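You operate a simulated robot arm through the tools that you are given. There is no shell and no other tool. Be economical: measure what you need, move in short steps, check, and stop when the job is done.

You are at the controls of a simulated robot arm. One attempt, no reset.

JOB
Unclip the white card, lay it aside and rub the orange scribble off the board.
Fine: card on the desk, eraser back. What is to be rubbed or washed off counts as gone when no trace of it is left.
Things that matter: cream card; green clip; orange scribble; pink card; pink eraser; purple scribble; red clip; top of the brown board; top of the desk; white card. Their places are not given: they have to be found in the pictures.

The check looks at the end state, three seconds after you hand in, the way a careful person would. Anything else that was tipped, shoved, dropped, spilled or broken makes it a failure.

ROBOT AND FRAMES
A 6-joint arm with a two-finger parallel gripper, fixed in place. Base frame: the origin is at the foot of the arm, x ahead of it, y to its left, z up; the work surface is at about z = 750. Readings come in mm, degrees, newtons and seconds.
With the tool pointing down near the work surface it reaches from about 180 to 640 mm from the base axis. Its first joint turns from -66.0 to 66.0 degrees. Payload 2.7 kg.
The tool frame sits at the grasp point between the pads (the TCP): z along the fingers, y along the line on which they close. The tips reach 23 mm beyond it. The gripper opens to 94 mm. The fingers are 38 mm wide and 10 mm thick; the gripper's body (54 by 96 mm) begins 39 mm behind the TCP.
Orientation is that of the tool frame in the base frame, as a unit quaternion [x, y, z, w]. With the fingers straight down and closing along the base's y, the tool's x points along the base's -x, its y along +y and its z along -z.

CONTROLS
- The arm moves only by the tool drive_tool. Its argument "moves" is a list of rows, each an object of numbers (a shift or turn left out is 0, a gripper value left out holds the last): "tx", "ty", "tz": the shift along the tool's x, y, z in mm; "ax", "ay", "az": the turn, a rotation vector about the tool's x, y, z in degrees; "hand": the gripper command, from -1 (shut) to 1 (fully open), values between in proportion. In form: [{"tx": .., "ty": .., "tz": .., "ax": .., "ay": .., "az": .., "hand": ..}, ...]. A call has 1 to 10 rows; each row shifts and turns the commanded pose from where the row before left it, along the tool's axes as they then stand. A row lasts 0.2 s, in which the tool goes at most 50 mm and 8.6 degrees; a call with a longer step from one row to the next is refused whole, and so is a gripper value outside its range. Where a pose cannot be reached the arm comes as near as it can. A force on the tool above 40 N (or 10 N above the force at the start of the call, whichever is more), or a blocked arm, ends the call early, and 0.2 s more pass. The fingers move at their own pace (about 45 mm/s each) and stop on an object; they squeeze with about 41 N. The grip force told is the motor's: it shows also when the fingers shut on nothing. Time passes only in rows, and 0.2 s behind the last, so rows that do not move let the fingers close. It gives the time, the measured TCP pose, the force on the tool (base axes), the opening and the grip force at its end, in the units of the frame above (readings bear some noise), with the torque about the TCP (base axes, N m) and any sound that the robot's microphone picked up.
- Cameras (640 x 400 px; columns grow to the right, rows downward): "scene" is fixed at [38.1, -417.9, 1392.1]; the picture's right is [0.97, -0.22, 0.00], its down [-0.15, -0.64, -0.75] and it looks along [0.17, 0.73, -0.66] (base axes); focal length 312 px, centre (320, 200). "wrist" rides on the gripper at [86, 16, -75] in the tool frame; the picture's right is [-0.18, 0.98, 0.00], its down [-0.58, -0.11, -0.81] and it looks along [-0.79, -0.15, 0.59] (tool axes); focal length 243 px, centre (320, 200).
- get_image(camera): a new picture of that camera. No time passes.
- pixel_to_xyz(camera, pixels): there is no depth. For up to 12 entries [column, row, z] of the newest picture of that camera ("zoom" is the newest enlarged one), the place [x, y] in the base frame at which the ray of that pixel passes the height z, good to about 3 mm. No time passes.
- close_up(camera, box): a new picture of the part [left, top, right, bottom] of that camera's present view, enlarged. No time passes.
- job_done(): hands the job in; it is judged then, once.

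Work in short steps. Measure before you move; look again where a grasp or a placing could have gone wrong, and mend it. You have 80 turns and 54 pictures in all, those below and enlarged ones among them. Open the gripper and draw the arm clear of the work before you hand the job in, unless the task says otherwise; then end with one line.

The tools are called after "Emit:" as name(argument=value, ...) on one line, values as JSON. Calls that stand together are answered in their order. drive_tool: Moves the arm, as the interface text tells. Its arguments: {"type":"object","properties":{"moves":{"type":"array","items":{"type":"object","properties":{"tx":{"type":"number"},"ty":{"type":"number"},"tz":{"type":"number"},"ax":{"type":"number"},"ay":{"type":"number"},"az":{"type":"number"},"hand":{"type":"number"}}}}},"required":["moves"]} The other tools are called the same way: get_image (camera) takes a picture; pixel_to_xyz (camera, pixels) gives the place at which the rays of pixels pass given heights; close_up (camera, box) takes an enlarged picture of a part of a camera's view; job_done () hands the job in.

At the start:

```text
time_s: 0.0
position: [257.9, 297.4, 988.7]
tcp_rot: [-0.001, 1.0, 0.0, -0.001]
contact_force: [0.5, -0.1, -0.2]
wrist_torque: [-0.02, 0.02, -0.02]
finger_gap: 93.9
grip_force: 0.1
```

scene: 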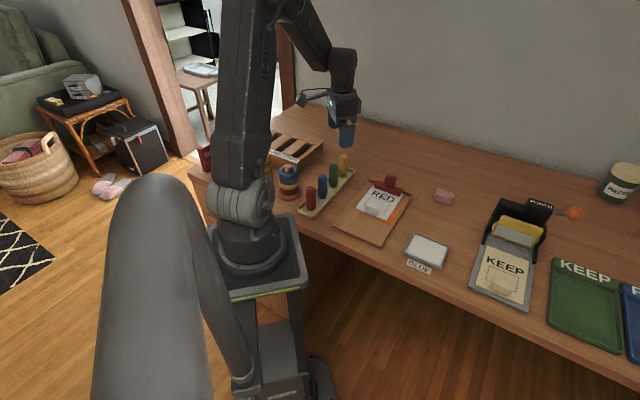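
wrist: 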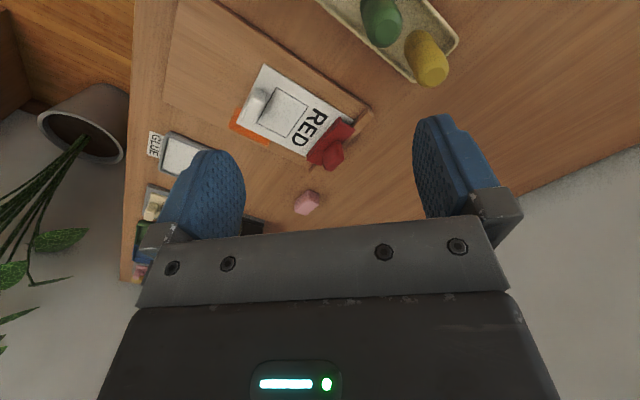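

The scene shows the brown board with red clip and a white card "RED" around (380,205), an orange mark at its edge, and a pink eraser at (444,196). I take enlarged pictures to measure.

Emit:
close_up(camera="scene", box=[320, 160, 480, 260])

Emit:
close_up(camera="scene", box=[400, 160, 640, 310])

Emit:
close_up(camera="wrist", box=[130, 40, 386, 240])

```text
4.00 times, centred on (400, 210) of scene
```

zoom: 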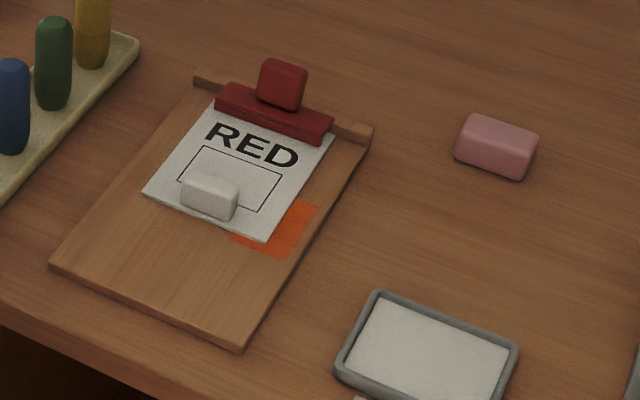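

```text
2.67 times, centred on (520, 235) of scene
```

zoom: 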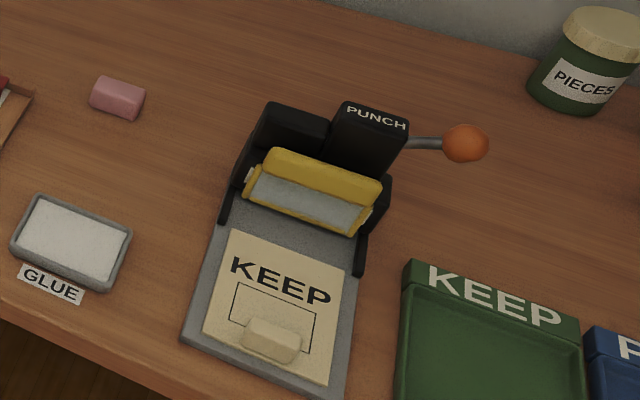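

```text
2.00 times, centred on (258, 140) of wrist
```

zoom: 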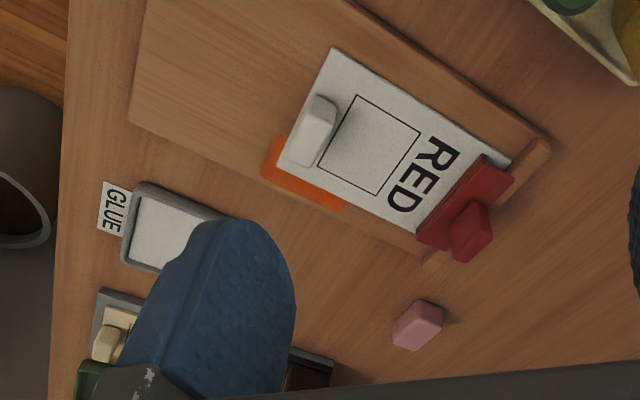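

The white card has a block-shaped tab near (372,209), the red clip has a knob at (390,181), and orange shows from under the card. I measure these points.

Emit:
pixel_to_xyz(camera="scene", pixels=[[390.5, 178, 790], [374, 187, 765], [402, 195, 765], [372.5, 207, 775], [444, 196, 770], [333, 226.7, 760], [380.5, 247, 760], [412, 194, 760], [370, 180, 760], [400, 211.7, 760], [390.7, 224.5, 760], [378, 219.5, 760]])

Emit:
pixel_to_xyz(camera="zoom", pixels=[[470, 230, 790], [418, 240, 765], [505, 165, 765], [312, 130, 775], [418, 325, 770], [130, 120, 760], [425, 255, 760], [545, 150, 760], [262, 170, 760], [340, 208, 760], [290, 150, 760], [335, 50, 760]])

```text
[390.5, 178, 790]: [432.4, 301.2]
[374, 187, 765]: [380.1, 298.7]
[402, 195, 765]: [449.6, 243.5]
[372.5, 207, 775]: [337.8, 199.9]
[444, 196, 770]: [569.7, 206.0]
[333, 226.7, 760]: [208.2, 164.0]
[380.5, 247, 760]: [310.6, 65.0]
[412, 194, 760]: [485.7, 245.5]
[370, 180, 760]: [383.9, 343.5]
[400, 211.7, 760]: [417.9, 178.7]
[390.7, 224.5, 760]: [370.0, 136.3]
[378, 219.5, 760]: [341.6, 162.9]
```

```text
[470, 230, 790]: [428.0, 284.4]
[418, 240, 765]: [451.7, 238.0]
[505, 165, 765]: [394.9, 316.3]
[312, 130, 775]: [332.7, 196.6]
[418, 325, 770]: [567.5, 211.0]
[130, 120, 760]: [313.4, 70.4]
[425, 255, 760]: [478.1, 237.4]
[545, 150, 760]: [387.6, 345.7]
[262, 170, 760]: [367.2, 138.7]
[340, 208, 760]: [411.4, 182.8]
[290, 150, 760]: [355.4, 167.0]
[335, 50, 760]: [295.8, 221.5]
```

Both cameras agree: board axis about 45° in the base frame, surface around z 760, clip near (427,285). I move nearer for a close view of the clip.

Emit:
drive_tool(moves=[{"tx": -10, "ty": -10, "tz": 30}, {"tx": -10, "ty": -10, "tz": 30}, {"tx": -10, "tz": 30}, {}])

Emit:
get_image(camera="wrist")

Emit:
close_up(camera="wrist", box=[200, 40, 420, 180])

```text
time_s: 1.0
position: [287.6, 275.2, 900.5]
tcp_rot: [0.0, 1.0, 0.0, 0.001]
contact_force: [1.3, 0.1, 0.4]
wrist_torque: [-0.02, 0.03, -0.02]
finger_gap: 93.8
grip_force: 0.1
```

```text
48 pictures are left
```

wrist: 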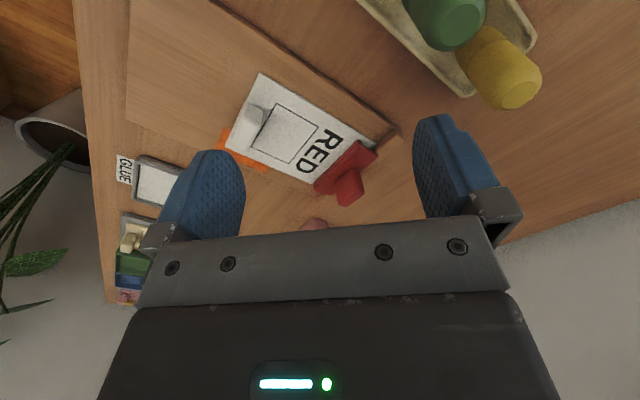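

```text
2.86 times, centred on (310, 110) of wrist
```

zoom: 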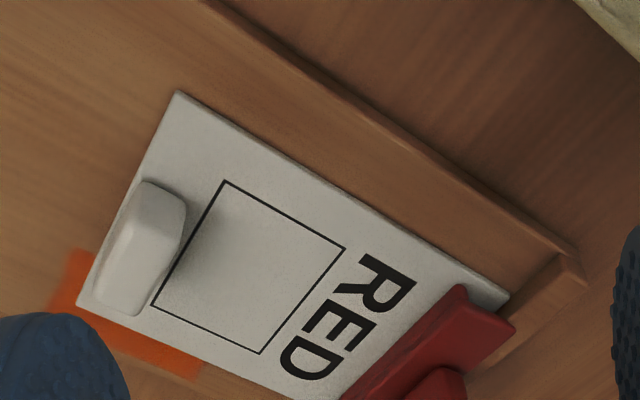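

The clip is a bar across the card with an upright part behind it. I yaw 45° and view it from the side to see its profile.

Emit:
drive_tool(moves=[{"az": 7.5, "tz": -5}, {"az": 7.5}, {"az": 7.5}, {"az": 7.5}, {"az": 7.5}, {"az": 7.5}, {"tx": -5, "ty": 40}, {"tx": -5, "ty": 40}, {"tx": -5, "ty": 40}, {}])

Emit:
get_image(camera="wrist")

Emit:
close_up(camera="wrist", box=[220, 80, 420, 205])

```text
time_s: 3.2
position: [383.4, 351.5, 903.8]
tcp_rot: [0.383, 0.924, 0.0, 0.0]
contact_force: [0.0, 0.3, -0.5]
wrist_torque: [0.0, -0.03, 0.0]
finger_gap: 94.1
grip_force: 0.1
```

```text
46 pictures are left
```

wrist: 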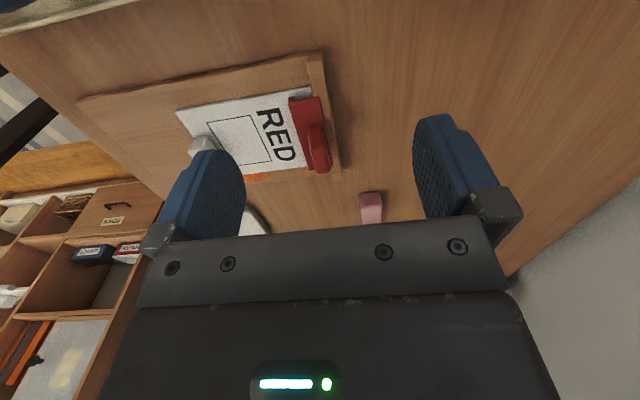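

```text
3.20 times, centred on (320, 142) of wrist
```

zoom: 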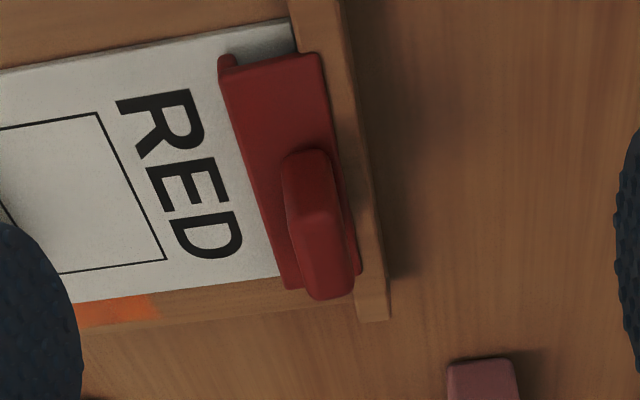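

The clip is a bar with a front lip and an upright knob. I triangulate the knob's ends in both cameras.

Emit:
pixel_to_xyz(camera="zoom", pixels=[[305, 170, 780], [305, 170, 790], [305, 170, 800], [328, 290, 780], [328, 290, 790], [328, 290, 800], [322, 60, 765], [222, 65, 765], [360, 268, 765], [292, 285, 765], [385, 315, 760]])

Emit:
pixel_to_xyz(camera="scene", pixels=[[385.5, 176, 780], [385.5, 176, 790], [385.5, 176, 800], [396.5, 178, 780], [396.5, 178, 790], [396.5, 178, 800]])

Emit:
close_up(camera="scene", box=[360, 165, 424, 205])

```text
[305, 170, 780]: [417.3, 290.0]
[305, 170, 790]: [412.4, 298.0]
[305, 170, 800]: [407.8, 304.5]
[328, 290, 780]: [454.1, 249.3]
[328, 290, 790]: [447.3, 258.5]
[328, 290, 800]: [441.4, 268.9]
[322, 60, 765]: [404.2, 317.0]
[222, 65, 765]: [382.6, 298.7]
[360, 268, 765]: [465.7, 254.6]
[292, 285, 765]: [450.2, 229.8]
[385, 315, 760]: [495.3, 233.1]
```

```text
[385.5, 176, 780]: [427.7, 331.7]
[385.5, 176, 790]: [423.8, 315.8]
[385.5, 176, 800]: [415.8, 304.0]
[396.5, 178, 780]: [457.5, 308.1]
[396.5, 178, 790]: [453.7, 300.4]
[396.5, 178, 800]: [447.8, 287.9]
```

```text
10.00 times, centred on (392, 185) of scene
```

zoom: 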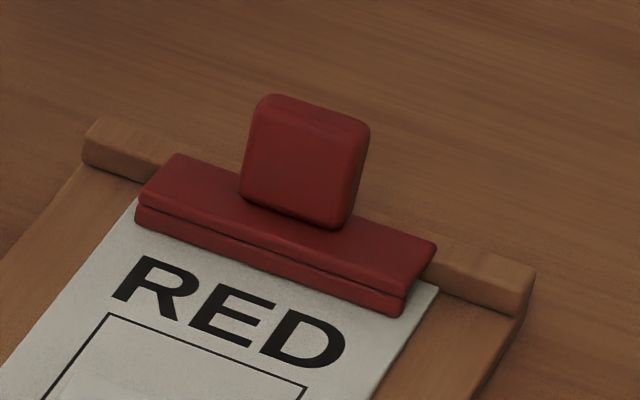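

The knob is an upright plate about 30 mm wide with its top near z 803, around (428,287). I move above it and check alignment before gripping.

Emit:
drive_tool(moves=[{"tx": -39, "ty": -7}, {"tx": -39, "ty": -7, "tz": 10}, {"tz": 30, "hand": 0.2}, {"tz": 15}, {}])

Emit:
get_image(camera="wrist")

Emit:
close_up(camera="scene", box=[340, 130, 440, 210])

```text
time_s: 4.4
position: [430.5, 285.3, 848.1]
tcp_rot: [0.383, 0.924, 0.0, 0.0]
contact_force: [0.9, 0.4, 0.5]
wrist_torque: [-0.01, -0.01, 0.0]
finger_gap: 56.5
grip_force: 0.1
```

```text
43 pictures are left
```

wrist: 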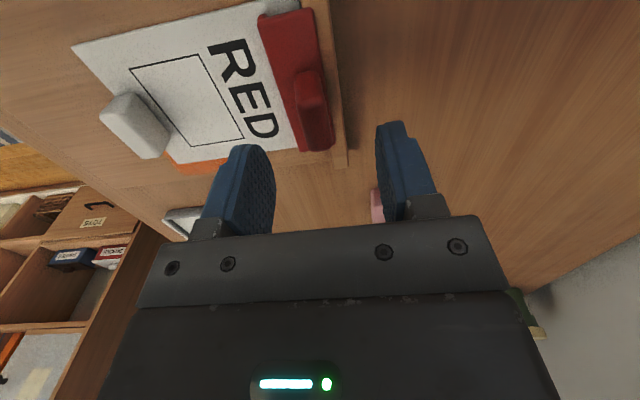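

```text
5.00 times, centred on (390, 170) of scene
```

zoom: 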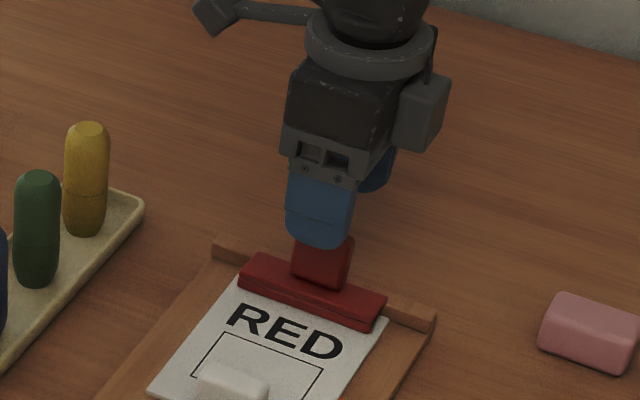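

The knob shows at wrist columns 295–330, rows 70–150. I check its place at candidate top heights.

Emit:
pixel_to_xyz(camera="wrist", pixels=[[297, 80, 803], [322, 75, 803], [303, 148, 803], [330, 148, 803], [303, 148, 795], [330, 148, 795], [297, 80, 795], [322, 75, 795], [259, 15, 775], [312, 10, 775], [335, 148, 775]])

```text
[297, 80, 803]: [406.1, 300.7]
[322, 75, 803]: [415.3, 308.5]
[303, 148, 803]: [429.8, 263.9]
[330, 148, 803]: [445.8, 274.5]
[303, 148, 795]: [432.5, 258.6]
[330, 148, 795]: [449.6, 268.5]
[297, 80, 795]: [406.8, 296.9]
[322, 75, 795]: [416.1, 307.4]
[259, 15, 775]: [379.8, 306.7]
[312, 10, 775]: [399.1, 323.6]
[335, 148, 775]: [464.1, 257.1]
```

Knob centre is about (426,287). I shift slightly, descend so tips are just above the bar, and close slowly.

Emit:
drive_tool(moves=[{"tx": 3, "ty": -2, "tz": 15}, {"tz": 15}, {"tz": 10}, {"hand": -0.1}, {"hand": -0.3}, {"hand": -0.5}, {"hand": -0.7}, {"hand": -1}, {}, {}])

Emit:
close_up(camera="scene", box=[340, 150, 440, 230])

```text
time_s: 6.6
position: [424.4, 285.5, 806.4]
tcp_rot: [0.383, 0.924, -0.001, 0.0]
contact_force: [1.0, 1.4, 1.5]
wrist_torque: [-0.88, 0.71, -0.02]
finger_gap: 18.1
grip_force: 44.5
```

```text
5.00 times, centred on (390, 190) of scene
```

zoom: 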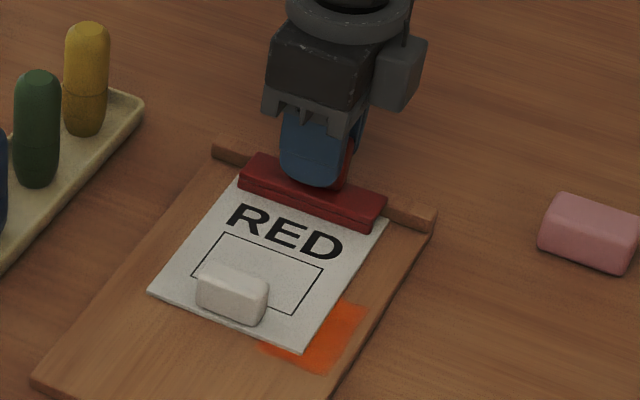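

The knob is gripped (18 mm). I lift in small steps and read the force.

Emit:
drive_tool(moves=[{"tz": -2}, {"tz": -2}, {}])

Emit:
close_up(camera="scene", box=[340, 150, 440, 230])

```text
time_s: 7.2
position: [424.7, 285.6, 806.7]
tcp_rot: [0.382, 0.924, -0.001, -0.002]
contact_force: [8.7, 7.2, -7.6]
wrist_torque: [-0.34, 1.33, -0.03]
finger_gap: 17.7
grip_force: 45.2
stopped in row 3: the force on the tool passed its limit at 41 N (the readings are from after the stop); the commanded pose is now the measured one
```

```text
5.00 times, centred on (390, 190) of scene
```

zoom: 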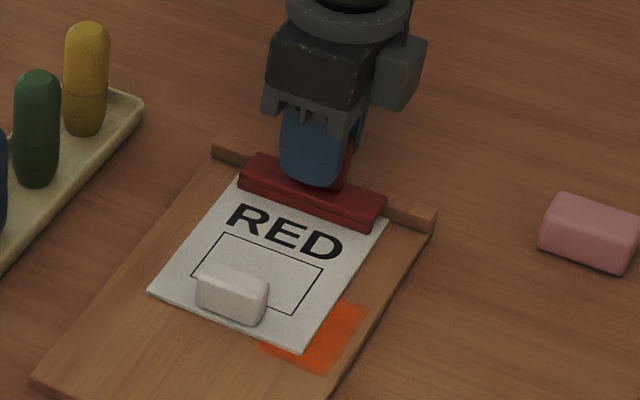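

Lifting is firmly resisted, so the clip is probably hinged. I try a small tilt of the knob backward (toward the board's top end) about the bar.

Emit:
drive_tool(moves=[{"ax": 2, "ty": 1}, {"ax": 2, "ty": 1}, {"ax": 2, "ty": 1}, {}])

Emit:
close_up(camera="scene", box=[340, 150, 440, 230])

```text
time_s: 8.2
position: [425.7, 286.9, 808.3]
tcp_rot: [0.382, 0.923, -0.049, -0.021]
contact_force: [-4.5, -0.8, 3.6]
wrist_torque: [0.11, 0.34, 0.1]
finger_gap: 15.8
grip_force: 45.4
```

```text
5.00 times, centred on (390, 190) of scene
```

zoom: 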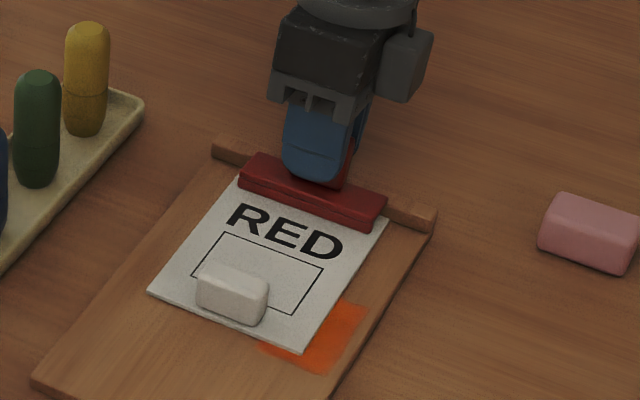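

The gap dropped to 15.8 with low torque, so the knob leans or turns this way. I go on tilting in small steps.

Emit:
drive_tool(moves=[{"ax": 2, "ty": 1}, {"ax": 2, "ty": 1}, {"ax": 2, "ty": 1}, {}])

Emit:
close_up(camera="scene", box=[360, 165, 424, 205])

```text
time_s: 9.2
position: [429.2, 291.5, 806.9]
tcp_rot: [0.38, 0.919, -0.098, -0.042]
contact_force: [-9.4, -3.3, 15.6]
wrist_torque: [0.45, 0.76, -0.16]
finger_gap: 15.7
grip_force: 44.5
```

```text
10.00 times, centred on (392, 185) of scene
```

zoom: 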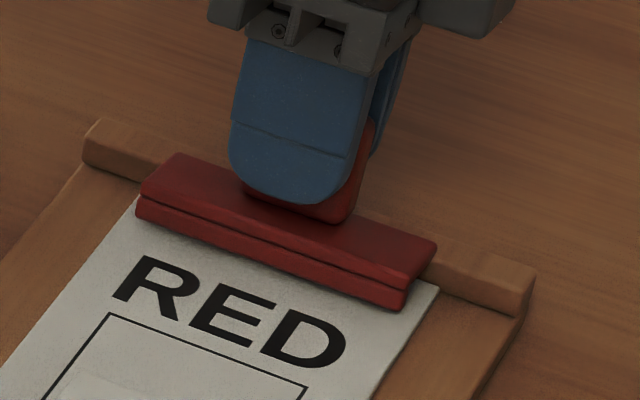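

The tool moved about 5 mm backward with modest force and no slip; the knob seems to turn. I continue, tilting about a pivot ~40 mm below.

Emit:
drive_tool(moves=[{"ax": 2, "ty": 1.3}, {"ax": 2, "ty": 1.3}, {"ax": 2, "ty": 1.3}, {"ax": 2, "ty": 1.3}, {}])

Emit:
close_up(camera="scene", box=[360, 165, 424, 205])

```text
time_s: 10.2
position: [432.3, 292.8, 808.8]
tcp_rot: [0.376, 0.91, -0.16, -0.066]
contact_force: [-3.7, -2.0, 6.4]
wrist_torque: [-0.21, 0.02, -0.14]
finger_gap: 15.7
grip_force: 44.9
stopped in row 5: the force on the tool passed its limit at 42 N (the readings are from after the stop); the commanded pose is now the measured one
```

```text
10.00 times, centred on (392, 185) of scene
```

zoom: 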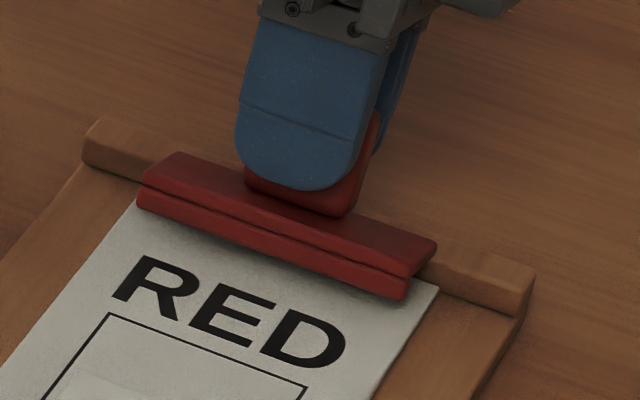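

The bar now rotates: the front lip has lifted off the card. I continue the hinge motion with slight lift to follow the arc.

Emit:
drive_tool(moves=[{"ax": 2, "ty": 1.3, "tz": -0.5}, {"ax": 2, "ty": 1.3, "tz": -0.5}, {"ax": 2, "ty": 1.3, "tz": -0.5}, {}])

Emit:
close_up(camera="scene", box=[360, 165, 424, 205])

```text
time_s: 11.2
position: [434.0, 296.4, 808.1]
tcp_rot: [0.373, 0.9, -0.208, -0.086]
contact_force: [-12.8, -7.8, 13.4]
wrist_torque: [-0.73, 0.09, -0.04]
finger_gap: 16.1
grip_force: 44.8
```

```text
10.00 times, centred on (392, 185) of scene
```

zoom: 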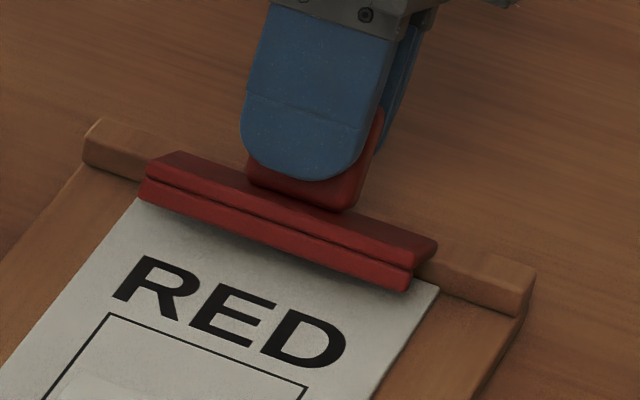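

The clip opens further. The reaction pushes back and upward, so I follow with a bit more lift.

Emit:
drive_tool(moves=[{"ax": 2, "ty": 1.2, "tz": -0.8}, {"ax": 2, "ty": 1.2, "tz": -0.8}, {"ax": 2, "ty": 1.2, "tz": -0.8}, {"ax": 2, "ty": 1.2, "tz": -0.8}, {}])

Emit:
close_up(camera="scene", box=[360, 165, 424, 205])

```text
time_s: 12.4
position: [439.2, 301.0, 807.9]
tcp_rot: [0.366, 0.883, -0.271, -0.113]
contact_force: [-20.2, -7.3, 0.2]
wrist_torque: [-0.82, 0.21, 0.05]
finger_gap: 15.7
grip_force: 45.0
```

```text
10.00 times, centred on (392, 185) of scene
```

zoom: 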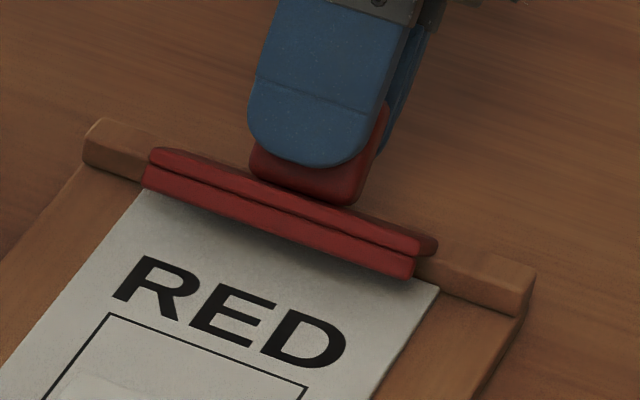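

Tilt is about 34°, going smoothly. I keep opening it.

Emit:
drive_tool(moves=[{"ax": 2, "ty": 1.1, "tz": -0.7}, {"ax": 2, "ty": 1.1, "tz": -0.8}, {"ax": 2, "ty": 1.1, "tz": -0.8}, {"ax": 2, "ty": 1.1, "tz": -0.8}, {"ax": 2, "ty": 1.1, "tz": -0.8}, {}])

Emit:
close_up(camera="scene", box=[350, 150, 430, 200])

```text
time_s: 13.3
position: [439.4, 300.6, 806.6]
tcp_rot: [0.361, 0.875, -0.298, -0.121]
contact_force: [4.1, 5.2, -2.8]
wrist_torque: [0.1, -0.2, -0.13]
finger_gap: 15.5
grip_force: 45.3
out of reach, approached as far as the arm can: row 2, 3, 4
stopped in row 4: the force on the tool passed its limit at 49 N (the readings are from after the stop); the commanded pose is now the measured one
```

```text
8.00 times, centred on (390, 175) of scene
```

zoom: 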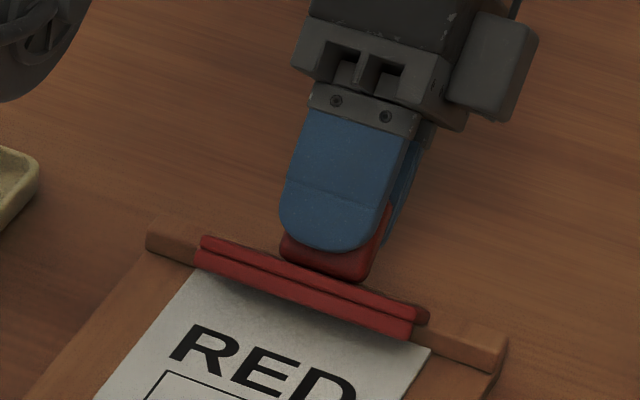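

The arm hit its reach limit at ~38° tilt. The clip is well open; I loosen the grip to see whether it stays.

Emit:
drive_tool(moves=[{"hand": -0.4}, {}, {}])

Emit:
close_up(camera="scene", box=[350, 150, 430, 200])

```text
time_s: 14.1
position: [439.3, 300.1, 806.0]
tcp_rot: [0.362, 0.875, -0.298, -0.121]
contact_force: [0.4, -1.2, -0.5]
wrist_torque: [-0.01, -0.01, 0.01]
finger_gap: 28.5
grip_force: 0.0
```

```text
8.00 times, centred on (390, 175) of scene
```

zoom: 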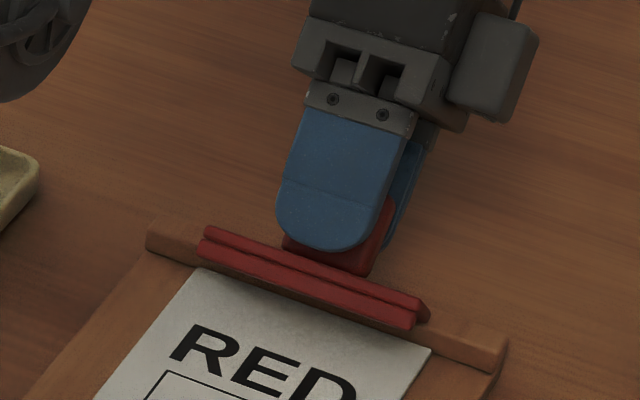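

It hasn't snapped shut — it even opened a little further. I withdraw along the tool axis and look again.

Emit:
drive_tool(moves=[{"hand": 0}, {"tz": -10}, {"tz": -20}, {"tz": -30}, {"ax": -8}, {"ax": -8}, {"ax": -8}, {"ax": -8}, {}])

Emit:
close_up(camera="scene", box=[340, 150, 436, 210])

Emit:
get_image(camera="wrist")

```text
time_s: 16.1
position: [443.5, 306.4, 858.3]
tcp_rot: [0.38, 0.924, -0.045, -0.017]
contact_force: [-0.3, -0.4, -0.6]
wrist_torque: [-0.01, -0.01, -0.01]
finger_gap: 46.8
grip_force: 0.1
out of reach, approached as far as the arm can: row 2, 3, 4
```

```text
6.67 times, centred on (388, 180) of scene
```

zoom: 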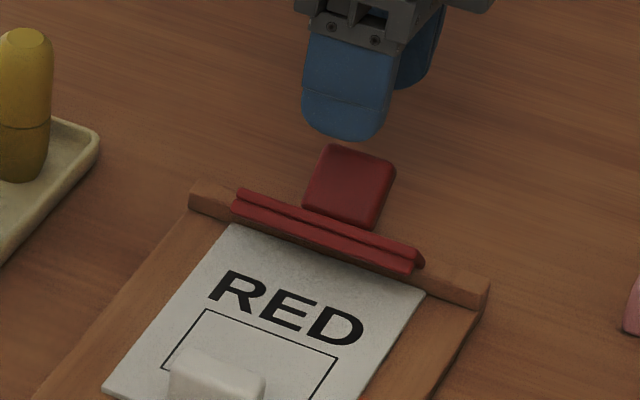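

```text
31 pictures are left
```

wrist: 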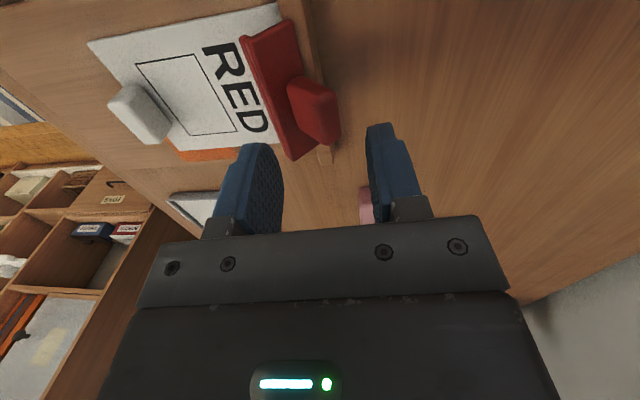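

The clip stays open. Next I straighten the tool and move over the card's tab at about (335,198), then check.

Emit:
drive_tool(moves=[{"ax": -5.5}, {"tz": -5, "ty": -38, "hand": 0}, {"ty": -38}, {"ty": -38}, {"ty": -39}, {"tz": 20}, {}])

Emit:
get_image(camera="wrist")

Emit:
close_up(camera="scene", box=[320, 150, 440, 240])

```text
time_s: 17.7
position: [332.1, 199.8, 841.3]
tcp_rot: [0.381, 0.925, -0.001, 0.001]
contact_force: [0.3, 0.1, -0.6]
wrist_torque: [0.0, -0.04, 0.02]
finger_gap: 47.0
grip_force: 0.1
```

```text
30 pictures are left
```

wrist: 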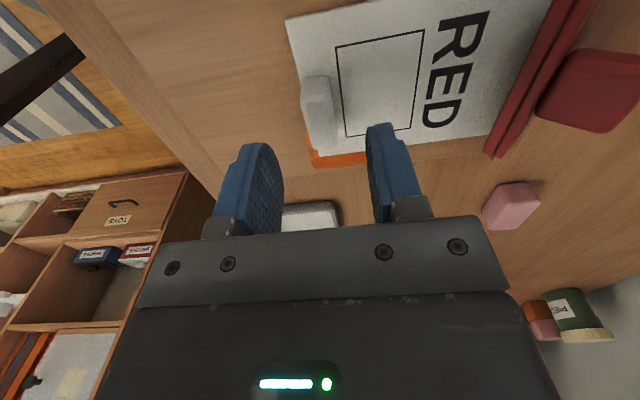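

```text
4.44 times, centred on (380, 195) of scene
```

zoom: 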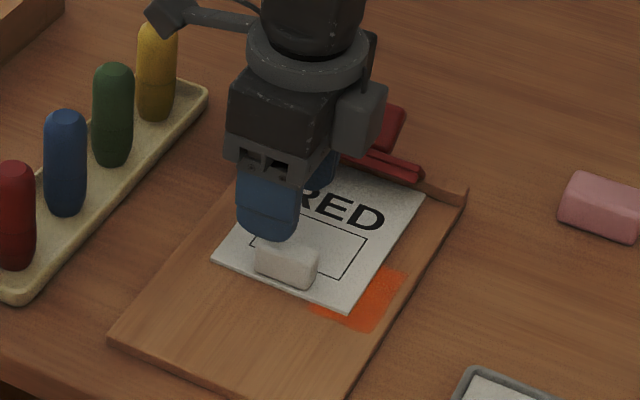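

The tab is in view at wrist (302–338, 75–155). I measure its corners.

Emit:
pixel_to_xyz(camera="wrist", pixels=[[302, 80, 780], [330, 78, 780], [310, 152, 780], [338, 148, 780], [318, 112, 780], [302, 80, 770], [330, 78, 770], [318, 112, 770]])

Emit:
pixel_to_xyz(camera="zoom", pixels=[[258, 238, 780], [318, 262, 780], [286, 250, 780], [286, 250, 770], [315, 283, 762], [256, 270, 762]])

```text
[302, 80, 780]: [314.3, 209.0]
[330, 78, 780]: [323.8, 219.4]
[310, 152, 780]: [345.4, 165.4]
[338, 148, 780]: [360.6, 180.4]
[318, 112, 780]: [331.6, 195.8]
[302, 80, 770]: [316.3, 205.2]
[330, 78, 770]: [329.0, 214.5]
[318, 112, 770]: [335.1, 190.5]
```

```text
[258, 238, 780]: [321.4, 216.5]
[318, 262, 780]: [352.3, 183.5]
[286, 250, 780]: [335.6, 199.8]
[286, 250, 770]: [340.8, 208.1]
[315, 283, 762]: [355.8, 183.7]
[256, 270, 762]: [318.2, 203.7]
```

Tab centre ≈ (336,196), top ≈ 780. I descend to TCP z 790 and close on it.

Emit:
drive_tool(moves=[{"tx": -5, "tz": 20}, {"tz": 20}, {"tz": 10}, {"hand": -0.3}, {"hand": -0.5}, {"hand": -0.7}, {"hand": -1}, {}, {}])

Emit:
close_up(camera="scene", box=[320, 150, 440, 240])

```text
time_s: 19.7
position: [335.1, 194.0, 792.0]
tcp_rot: [0.38, 0.925, -0.001, 0.001]
contact_force: [0.3, -0.4, -0.1]
wrist_torque: [-0.03, 0.02, -0.02]
finger_gap: 16.8
grip_force: 40.5
```

```text
4.44 times, centred on (380, 195) of scene
```

zoom: 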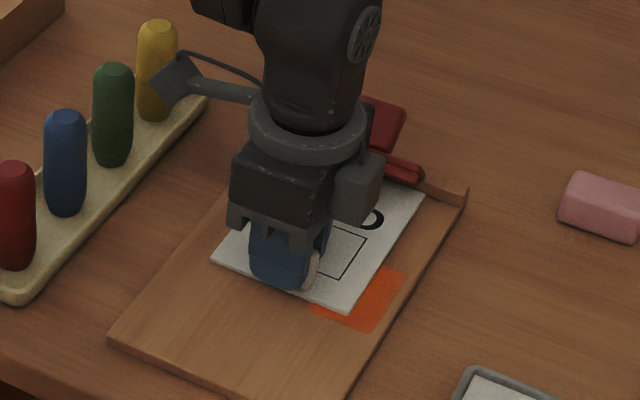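

The tab is held. I pull the card back along the board out from under the jaw, nearly level, then lift; I also measure the free desk area.

Emit:
drive_tool(moves=[{"tz": -1}, {"ty": -10, "tz": -0.5}, {"ty": -15}, {"ty": -15}, {"ty": -10}, {"tz": -15}, {"tz": -30}, {"tz": -30}, {}])

Emit:
get_image(camera="scene")

Emit:
pixel_to_xyz(camera="scene", pixels=[[414, 234, 755], [449, 246, 755], [441, 269, 752], [404, 258, 752], [469, 286, 752], [485, 235, 752], [497, 203, 752], [439, 204, 752], [536, 250, 752]])

```text
time_s: 21.7
position: [300.6, 159.5, 871.4]
tcp_rot: [0.381, 0.924, -0.002, 0.001]
contact_force: [0.1, 0.0, 0.2]
wrist_torque: [0.0, 0.0, -0.01]
finger_gap: 16.6
grip_force: 41.0
```

```text
27 pictures are left
```

scene: 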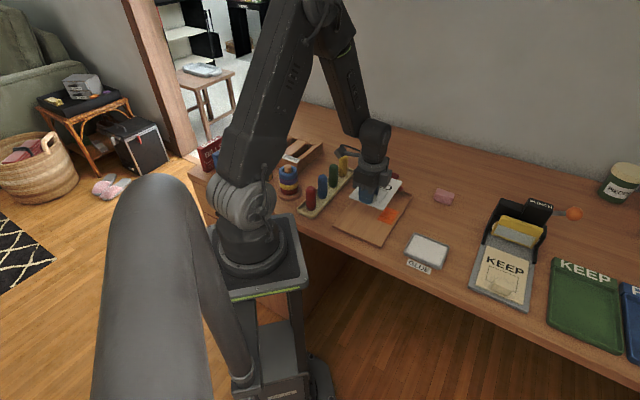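

```text
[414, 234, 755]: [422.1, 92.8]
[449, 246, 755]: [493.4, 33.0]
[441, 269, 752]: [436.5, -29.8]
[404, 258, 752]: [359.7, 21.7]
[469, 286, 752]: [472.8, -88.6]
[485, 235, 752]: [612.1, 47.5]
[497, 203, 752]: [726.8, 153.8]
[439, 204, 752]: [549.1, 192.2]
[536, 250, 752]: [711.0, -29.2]
```

The card is free and held level. Free desk exists between glue tray, board and eraser, with the tab target at about (468,105); I carry it there at height.

Emit:
drive_tool(moves=[{"tx": -39, "ty": 20}, {"tx": -39, "ty": 20}, {"tx": -39, "ty": 20}, {"tx": -40, "ty": 19}, {"tz": 20}, {"tz": 20}, {"tz": 15}, {}])

Emit:
close_up(camera="scene", box=[360, 160, 520, 260])

Emit:
get_image(camera="wrist")

```text
time_s: 23.5
position: [471.4, 105.9, 814.9]
tcp_rot: [0.381, 0.925, -0.002, 0.002]
contact_force: [-0.3, -0.2, 0.2]
wrist_torque: [0.04, -0.01, 0.01]
finger_gap: 16.8
grip_force: 40.6
```

```text
4.00 times, centred on (440, 210) of scene
```

zoom: 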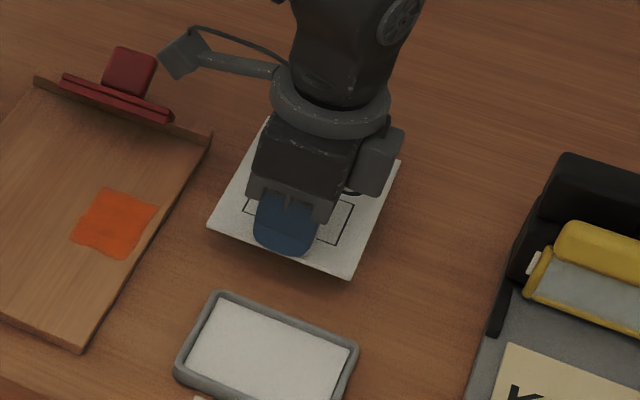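

```text
25 pictures are left
```

wrist: 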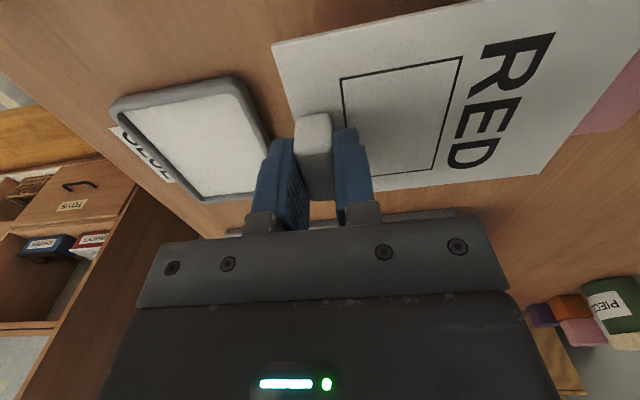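

The eraser shows behind the card's corner at wrist (605,115). I check where the card's edges lie versus the eraser and tray.

Emit:
pixel_to_xyz(camera="wrist", pixels=[[275, 45, 785], [541, 174, 785], [600, 110, 785], [639, 48, 785], [575, 133, 752], [625, 130, 752], [639, 75, 770], [235, 80, 760], [265, 140, 760]])

Emit:
pixel_to_xyz(camera="scene", pixels=[[433, 198, 752], [450, 205, 752], [454, 195, 760], [437, 190, 765], [451, 194, 770]])

```text
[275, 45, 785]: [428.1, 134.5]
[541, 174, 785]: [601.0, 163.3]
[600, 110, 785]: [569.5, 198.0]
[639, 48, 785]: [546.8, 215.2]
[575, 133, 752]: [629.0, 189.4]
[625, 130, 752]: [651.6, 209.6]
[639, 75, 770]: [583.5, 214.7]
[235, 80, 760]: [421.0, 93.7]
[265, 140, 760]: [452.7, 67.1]
```

```text
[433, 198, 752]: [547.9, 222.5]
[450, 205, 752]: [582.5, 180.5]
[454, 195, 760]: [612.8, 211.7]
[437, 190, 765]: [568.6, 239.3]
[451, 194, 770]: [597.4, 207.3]
```

The card is ~140 mm long, so its end would touch the eraser here. Rather I raise, turn it 90° so its long side lies across (toward the board), tab at about (541,83), where there is clear space.

Emit:
drive_tool(moves=[{"tz": -30}, {"tz": -20, "az": -8}, {"az": -8}, {"az": -8}, {"az": -8}, {"az": -8}, {"az": -8}, {"az": -8}, {"az": -8}])

Emit:
drive_tool(moves=[{"az": -8}, {"az": -8}, {"az": -8}, {"az": -2}, {"tx": -16, "ty": -33}, {"tx": -17, "ty": -33}, {}, {}])

Emit:
get_image(camera="scene")

Emit:
get_image(camera="wrist")

```text
time_s: 25.5
position: [467.3, 105.0, 865.1]
tcp_rot: [-0.169, 0.986, -0.002, 0.001]
contact_force: [-0.2, 0.3, -0.5]
wrist_torque: [-0.04, 0.01, 0.0]
finger_gap: 17.0
grip_force: 40.7
```

```text
time_s: 27.3
position: [538.6, 81.8, 865.6]
tcp_rot: [-0.385, 0.923, -0.002, 0.0]
contact_force: [0.3, 0.6, 0.3]
wrist_torque: [-0.01, -0.04, -0.01]
finger_gap: 16.9
grip_force: 41.2
```

```text
24 pictures are left
```

scene: 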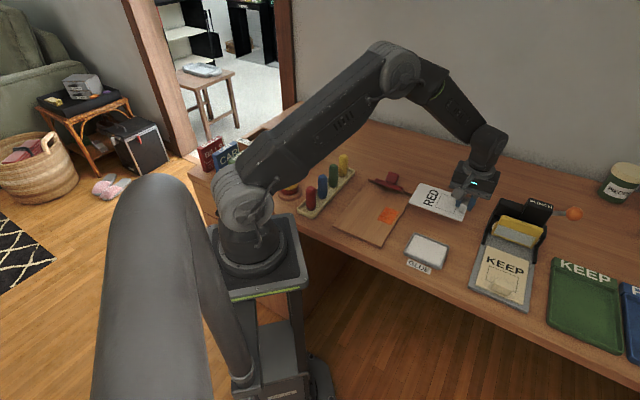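

```text
23 pictures are left
```

wrist: 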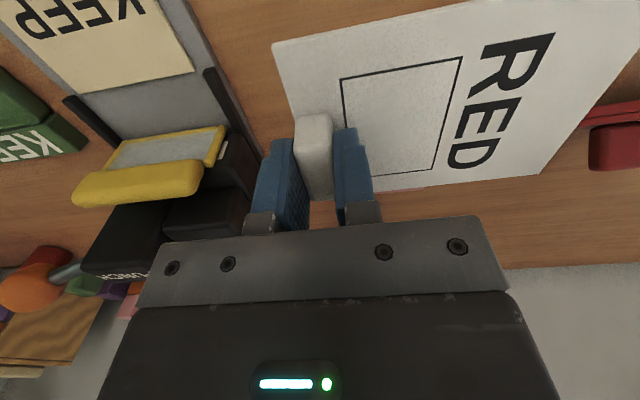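

I verify the card outline at its present height against board edge, tray and eraser.

Emit:
pixel_to_xyz(camera="wrist", pixels=[[275, 45, 835], [541, 174, 835], [639, 48, 835], [305, 195, 835], [400, 188, 752], [425, 188, 752], [232, 130, 770]])

```text
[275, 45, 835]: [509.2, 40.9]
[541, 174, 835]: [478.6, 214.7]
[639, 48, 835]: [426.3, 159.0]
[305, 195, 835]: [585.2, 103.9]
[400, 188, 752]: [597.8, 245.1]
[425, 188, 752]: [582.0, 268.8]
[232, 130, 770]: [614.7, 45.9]
```

The outline is clear of board (≈16 mm), tray (≈17 mm) and eraser (≈50 mm). I descend, slowly at the end to feel contact.

Emit:
drive_tool(moves=[{"tz": 25}, {"tz": 25}, {"tz": 20}, {"tz": 6}, {"tz": 3}, {}])

```text
time_s: 28.7
position: [537.6, 81.4, 785.9]
tcp_rot: [-0.384, 0.923, -0.002, 0.0]
contact_force: [-0.2, 0.3, 0.3]
wrist_torque: [-0.03, -0.01, -0.02]
finger_gap: 16.7
grip_force: 40.7
```

No contact yet; I go down in 1.5 mm steps.

Emit:
drive_tool(moves=[{"tz": 1.5}, {"tz": 1.5}, {}])

Emit:
close_up(camera="scene", box=[390, 170, 518, 250])

```text
time_s: 29.5
position: [539.0, 80.9, 784.3]
tcp_rot: [-0.384, 0.923, -0.002, 0.0]
contact_force: [-0.8, -0.3, 0.1]
wrist_torque: [0.01, 0.01, 0.01]
finger_gap: 17.0
grip_force: 41.3
```

```text
5.00 times, centred on (454, 210) of scene
```

zoom: 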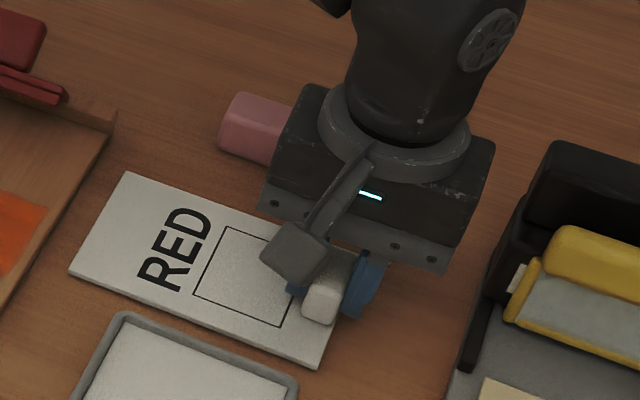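

Card edge comes close to the tray in view, so I shift 6 mm away from it, then keep lowering until contact.

Emit:
drive_tool(moves=[{"tx": -6}, {"tz": 1}, {"tz": 1}, {"tz": 1}, {}])

```text
time_s: 30.7
position: [543.5, 85.3, 781.9]
tcp_rot: [-0.384, 0.923, -0.003, 0.001]
contact_force: [-2.7, 0.4, 11.9]
wrist_torque: [0.37, -0.06, 0.09]
finger_gap: 16.4
grip_force: 41.0
```

Contact (12 N). I release gently and withdraw upward.

Emit:
drive_tool(moves=[{"tz": -0.8, "hand": -0.8}, {"hand": -0.5}, {"hand": -0.3}, {}, {"tz": -20}, {"tz": -40}, {"tz": -30}, {}])

Emit:
close_up(camera="scene", box=[330, 150, 522, 270])

Emit:
get_image(camera="wrist")

```text
time_s: 32.5
position: [541.9, 85.9, 870.8]
tcp_rot: [-0.385, 0.923, -0.002, 0.0]
contact_force: [0.0, 0.1, -0.1]
wrist_torque: [-0.02, -0.02, -0.03]
finger_gap: 32.8
grip_force: 0.0
```

```text
3.33 times, centred on (426, 210) of scene
```

zoom: 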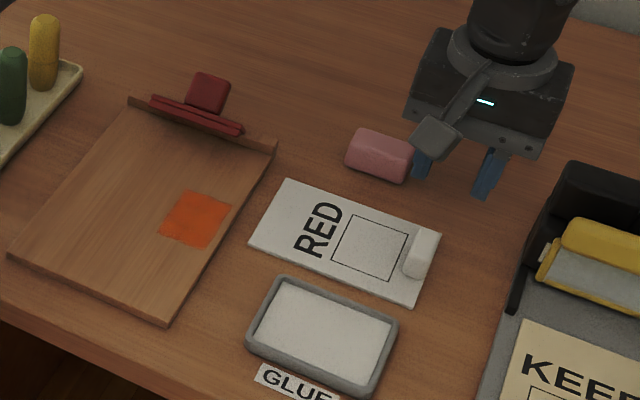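

```text
20 pictures are left
```

wrist: 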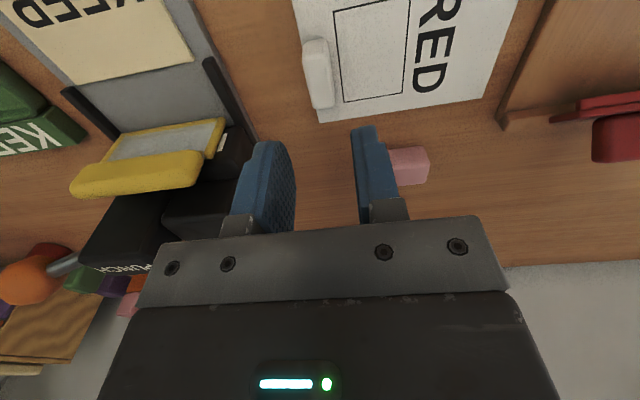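

The card lies flat and clear. Now I measure the eraser and the orange patch (scene zoom corners).

Emit:
pixel_to_xyz(camera="zoom", pixels=[[345, 167, 752], [406, 184, 752], [360, 128, 775], [414, 143, 775], [408, 163, 775], [349, 150, 775], [183, 189, 761], [233, 204, 761], [205, 248, 761], [158, 235, 761], [278, 150, 761], [168, 310, 761]])

Emit:
pixel_to_xyz(camera="wrist", pixels=[[390, 150, 775], [428, 147, 775], [430, 182, 775], [398, 186, 775]])

```text
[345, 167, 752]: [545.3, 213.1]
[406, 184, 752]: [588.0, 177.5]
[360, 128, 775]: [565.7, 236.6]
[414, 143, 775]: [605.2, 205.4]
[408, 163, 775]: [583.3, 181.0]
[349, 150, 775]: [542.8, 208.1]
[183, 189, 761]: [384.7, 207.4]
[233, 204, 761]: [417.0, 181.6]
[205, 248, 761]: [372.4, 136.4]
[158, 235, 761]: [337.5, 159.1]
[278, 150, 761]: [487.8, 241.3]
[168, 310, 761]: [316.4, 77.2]
```

```text
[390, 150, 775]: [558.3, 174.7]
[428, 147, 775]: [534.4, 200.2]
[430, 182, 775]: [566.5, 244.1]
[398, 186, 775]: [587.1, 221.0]
```

Eraser centre is about (573,208), ~54×33 mm, long axis roughly along the present closing direction. I move above it with open fingers and check.

Emit:
drive_tool(moves=[{"tx": -36, "ty": 21, "hand": 0.8}, {"tx": -36, "ty": 21}, {"tx": -36, "ty": 22}, {"tz": 20}, {}])

Emit:
get_image(camera="wrist")

Emit:
close_up(camera="scene", box=[400, 140, 496, 200])

```text
time_s: 33.7
position: [573.6, 208.7, 847.7]
tcp_rot: [-0.384, 0.923, -0.002, 0.001]
contact_force: [-1.0, -0.8, 1.2]
wrist_torque: [0.0, 0.02, 0.01]
finger_gap: 84.8
grip_force: 0.1
```

```text
19 pictures are left
```

wrist: 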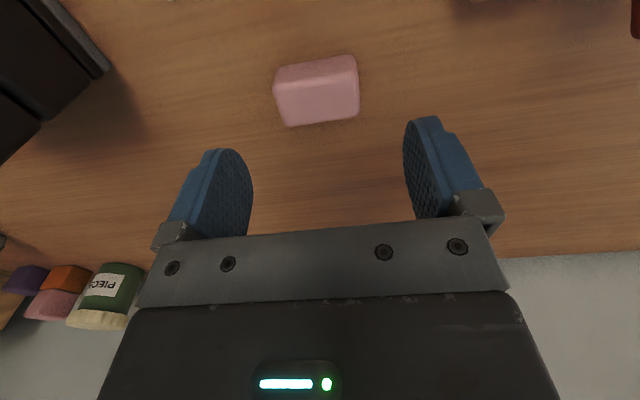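

```text
6.67 times, centred on (448, 170) of scene
```

zoom: 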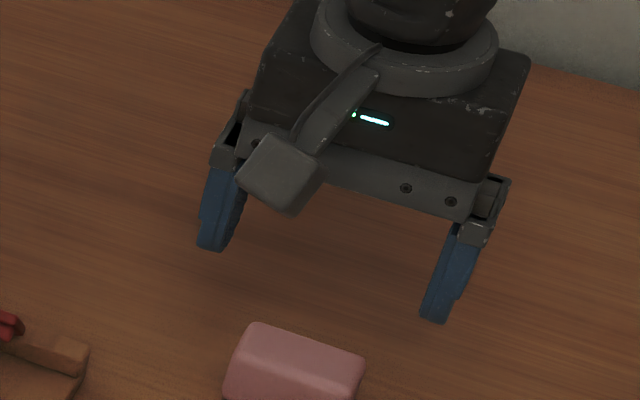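

The eraser top face spans wrist (275–358, 58–126). I measure its top corners.

Emit:
pixel_to_xyz(camera="wrist", pixels=[[275, 85, 775], [354, 75, 775], [359, 116, 775], [287, 126, 775], [276, 68, 755], [350, 57, 755]])

```text
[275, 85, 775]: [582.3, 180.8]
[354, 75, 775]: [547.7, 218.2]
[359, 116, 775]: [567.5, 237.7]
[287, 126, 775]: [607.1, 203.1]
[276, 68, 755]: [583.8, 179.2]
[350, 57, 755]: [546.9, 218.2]
```

Centre (576,210), aligned with the tool, top ≈775. I lower to TCP z≈782 (tips 10 mm above the desk) and close.

Emit:
drive_tool(moves=[{"tx": -2.5, "ty": -0.8, "tz": 20}, {"tz": 25}, {"tz": 20}, {"hand": 0.4}, {"hand": 0.2}, {"hand": 0}, {"hand": -0.5}, {"hand": -1}, {}])

Emit:
close_up(camera="scene", box=[400, 150, 496, 210])

```text
time_s: 35.7
position: [576.0, 206.2, 785.2]
tcp_rot: [-0.386, 0.923, -0.002, 0.0]
contact_force: [0.3, 0.7, 0.1]
wrist_torque: [0.0, -0.01, 0.02]
finger_gap: 53.9
grip_force: 41.2
```

```text
6.67 times, centred on (448, 180) of scene
```

zoom: 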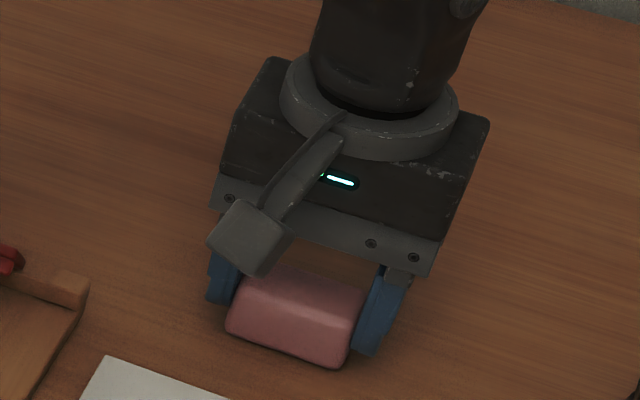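

The eraser is held (53.9 mm; TCP 35 mm above its base; pick-up place (576,206)). I lift and carry it over the top end of the orange patch, to about (406,199).

Emit:
drive_tool(moves=[{"tz": -30}, {"tz": -30}, {"tx": 31, "ty": 29}, {"tx": 31, "ty": 29}, {"tx": 31, "ty": 29}, {"tx": 32, "ty": 28}, {"tz": 25}, {"tz": 15}, {}])

Emit:
close_up(camera="scene", box=[340, 150, 468, 230])

```text
time_s: 37.7
position: [407.0, 199.5, 804.0]
tcp_rot: [-0.384, 0.923, -0.002, 0.0]
contact_force: [-0.1, 0.2, 0.1]
wrist_torque: [-0.03, 0.02, -0.06]
finger_gap: 54.2
grip_force: 41.1
```

```text
5.00 times, centred on (404, 190) of scene
```

zoom: 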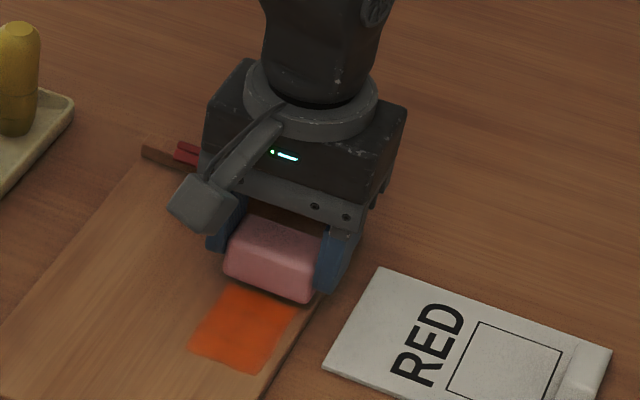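

Positioned over the patch's top end. I lower slowly to contact.

Emit:
drive_tool(moves=[{"tz": 4}, {"tz": 2}, {"tz": 1}, {"tz": 1}, {"tz": 1}, {}])

```text
time_s: 39.1
position: [407.4, 200.7, 797.2]
tcp_rot: [-0.384, 0.923, -0.002, -0.001]
contact_force: [0.0, 0.5, -0.7]
wrist_torque: [-0.03, 0.0, 0.0]
finger_gap: 54.1
grip_force: 41.1
```

Emit:
drive_tool(moves=[{"tz": 1}, {"tz": 1}, {"tz": 1}, {}])

```text
time_s: 40.1
position: [406.0, 200.5, 795.2]
tcp_rot: [-0.384, 0.923, -0.002, 0.002]
contact_force: [2.6, -8.6, 21.2]
wrist_torque: [-0.14, 0.17, 0.03]
finger_gap: 54.1
grip_force: 41.4
```

Contact at TCP z≈795 with 21 N. I sweep down the patch along the board (tx+), then look.

Emit:
drive_tool(moves=[{"tx": 8, "tz": -0.4}, {"tx": 10}, {"tx": 10}, {"tx": 10}, {"tx": 10}, {"tx": 10}, {"tx": 10}, {"tx": 10}, {"tx": 10}, {}])

Emit:
close_up(camera="scene", box=[340, 150, 468, 230])

```text
time_s: 42.3
position: [349.4, 141.9, 795.2]
tcp_rot: [-0.384, 0.923, -0.001, 0.005]
contact_force: [11.7, 11.3, 25.4]
wrist_torque: [0.33, -0.02, -0.1]
finger_gap: 54.1
grip_force: 41.1
```

```text
5.00 times, centred on (404, 190) of scene
```

zoom: 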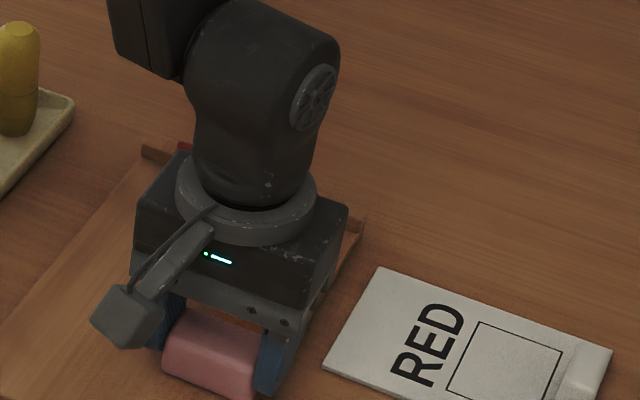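

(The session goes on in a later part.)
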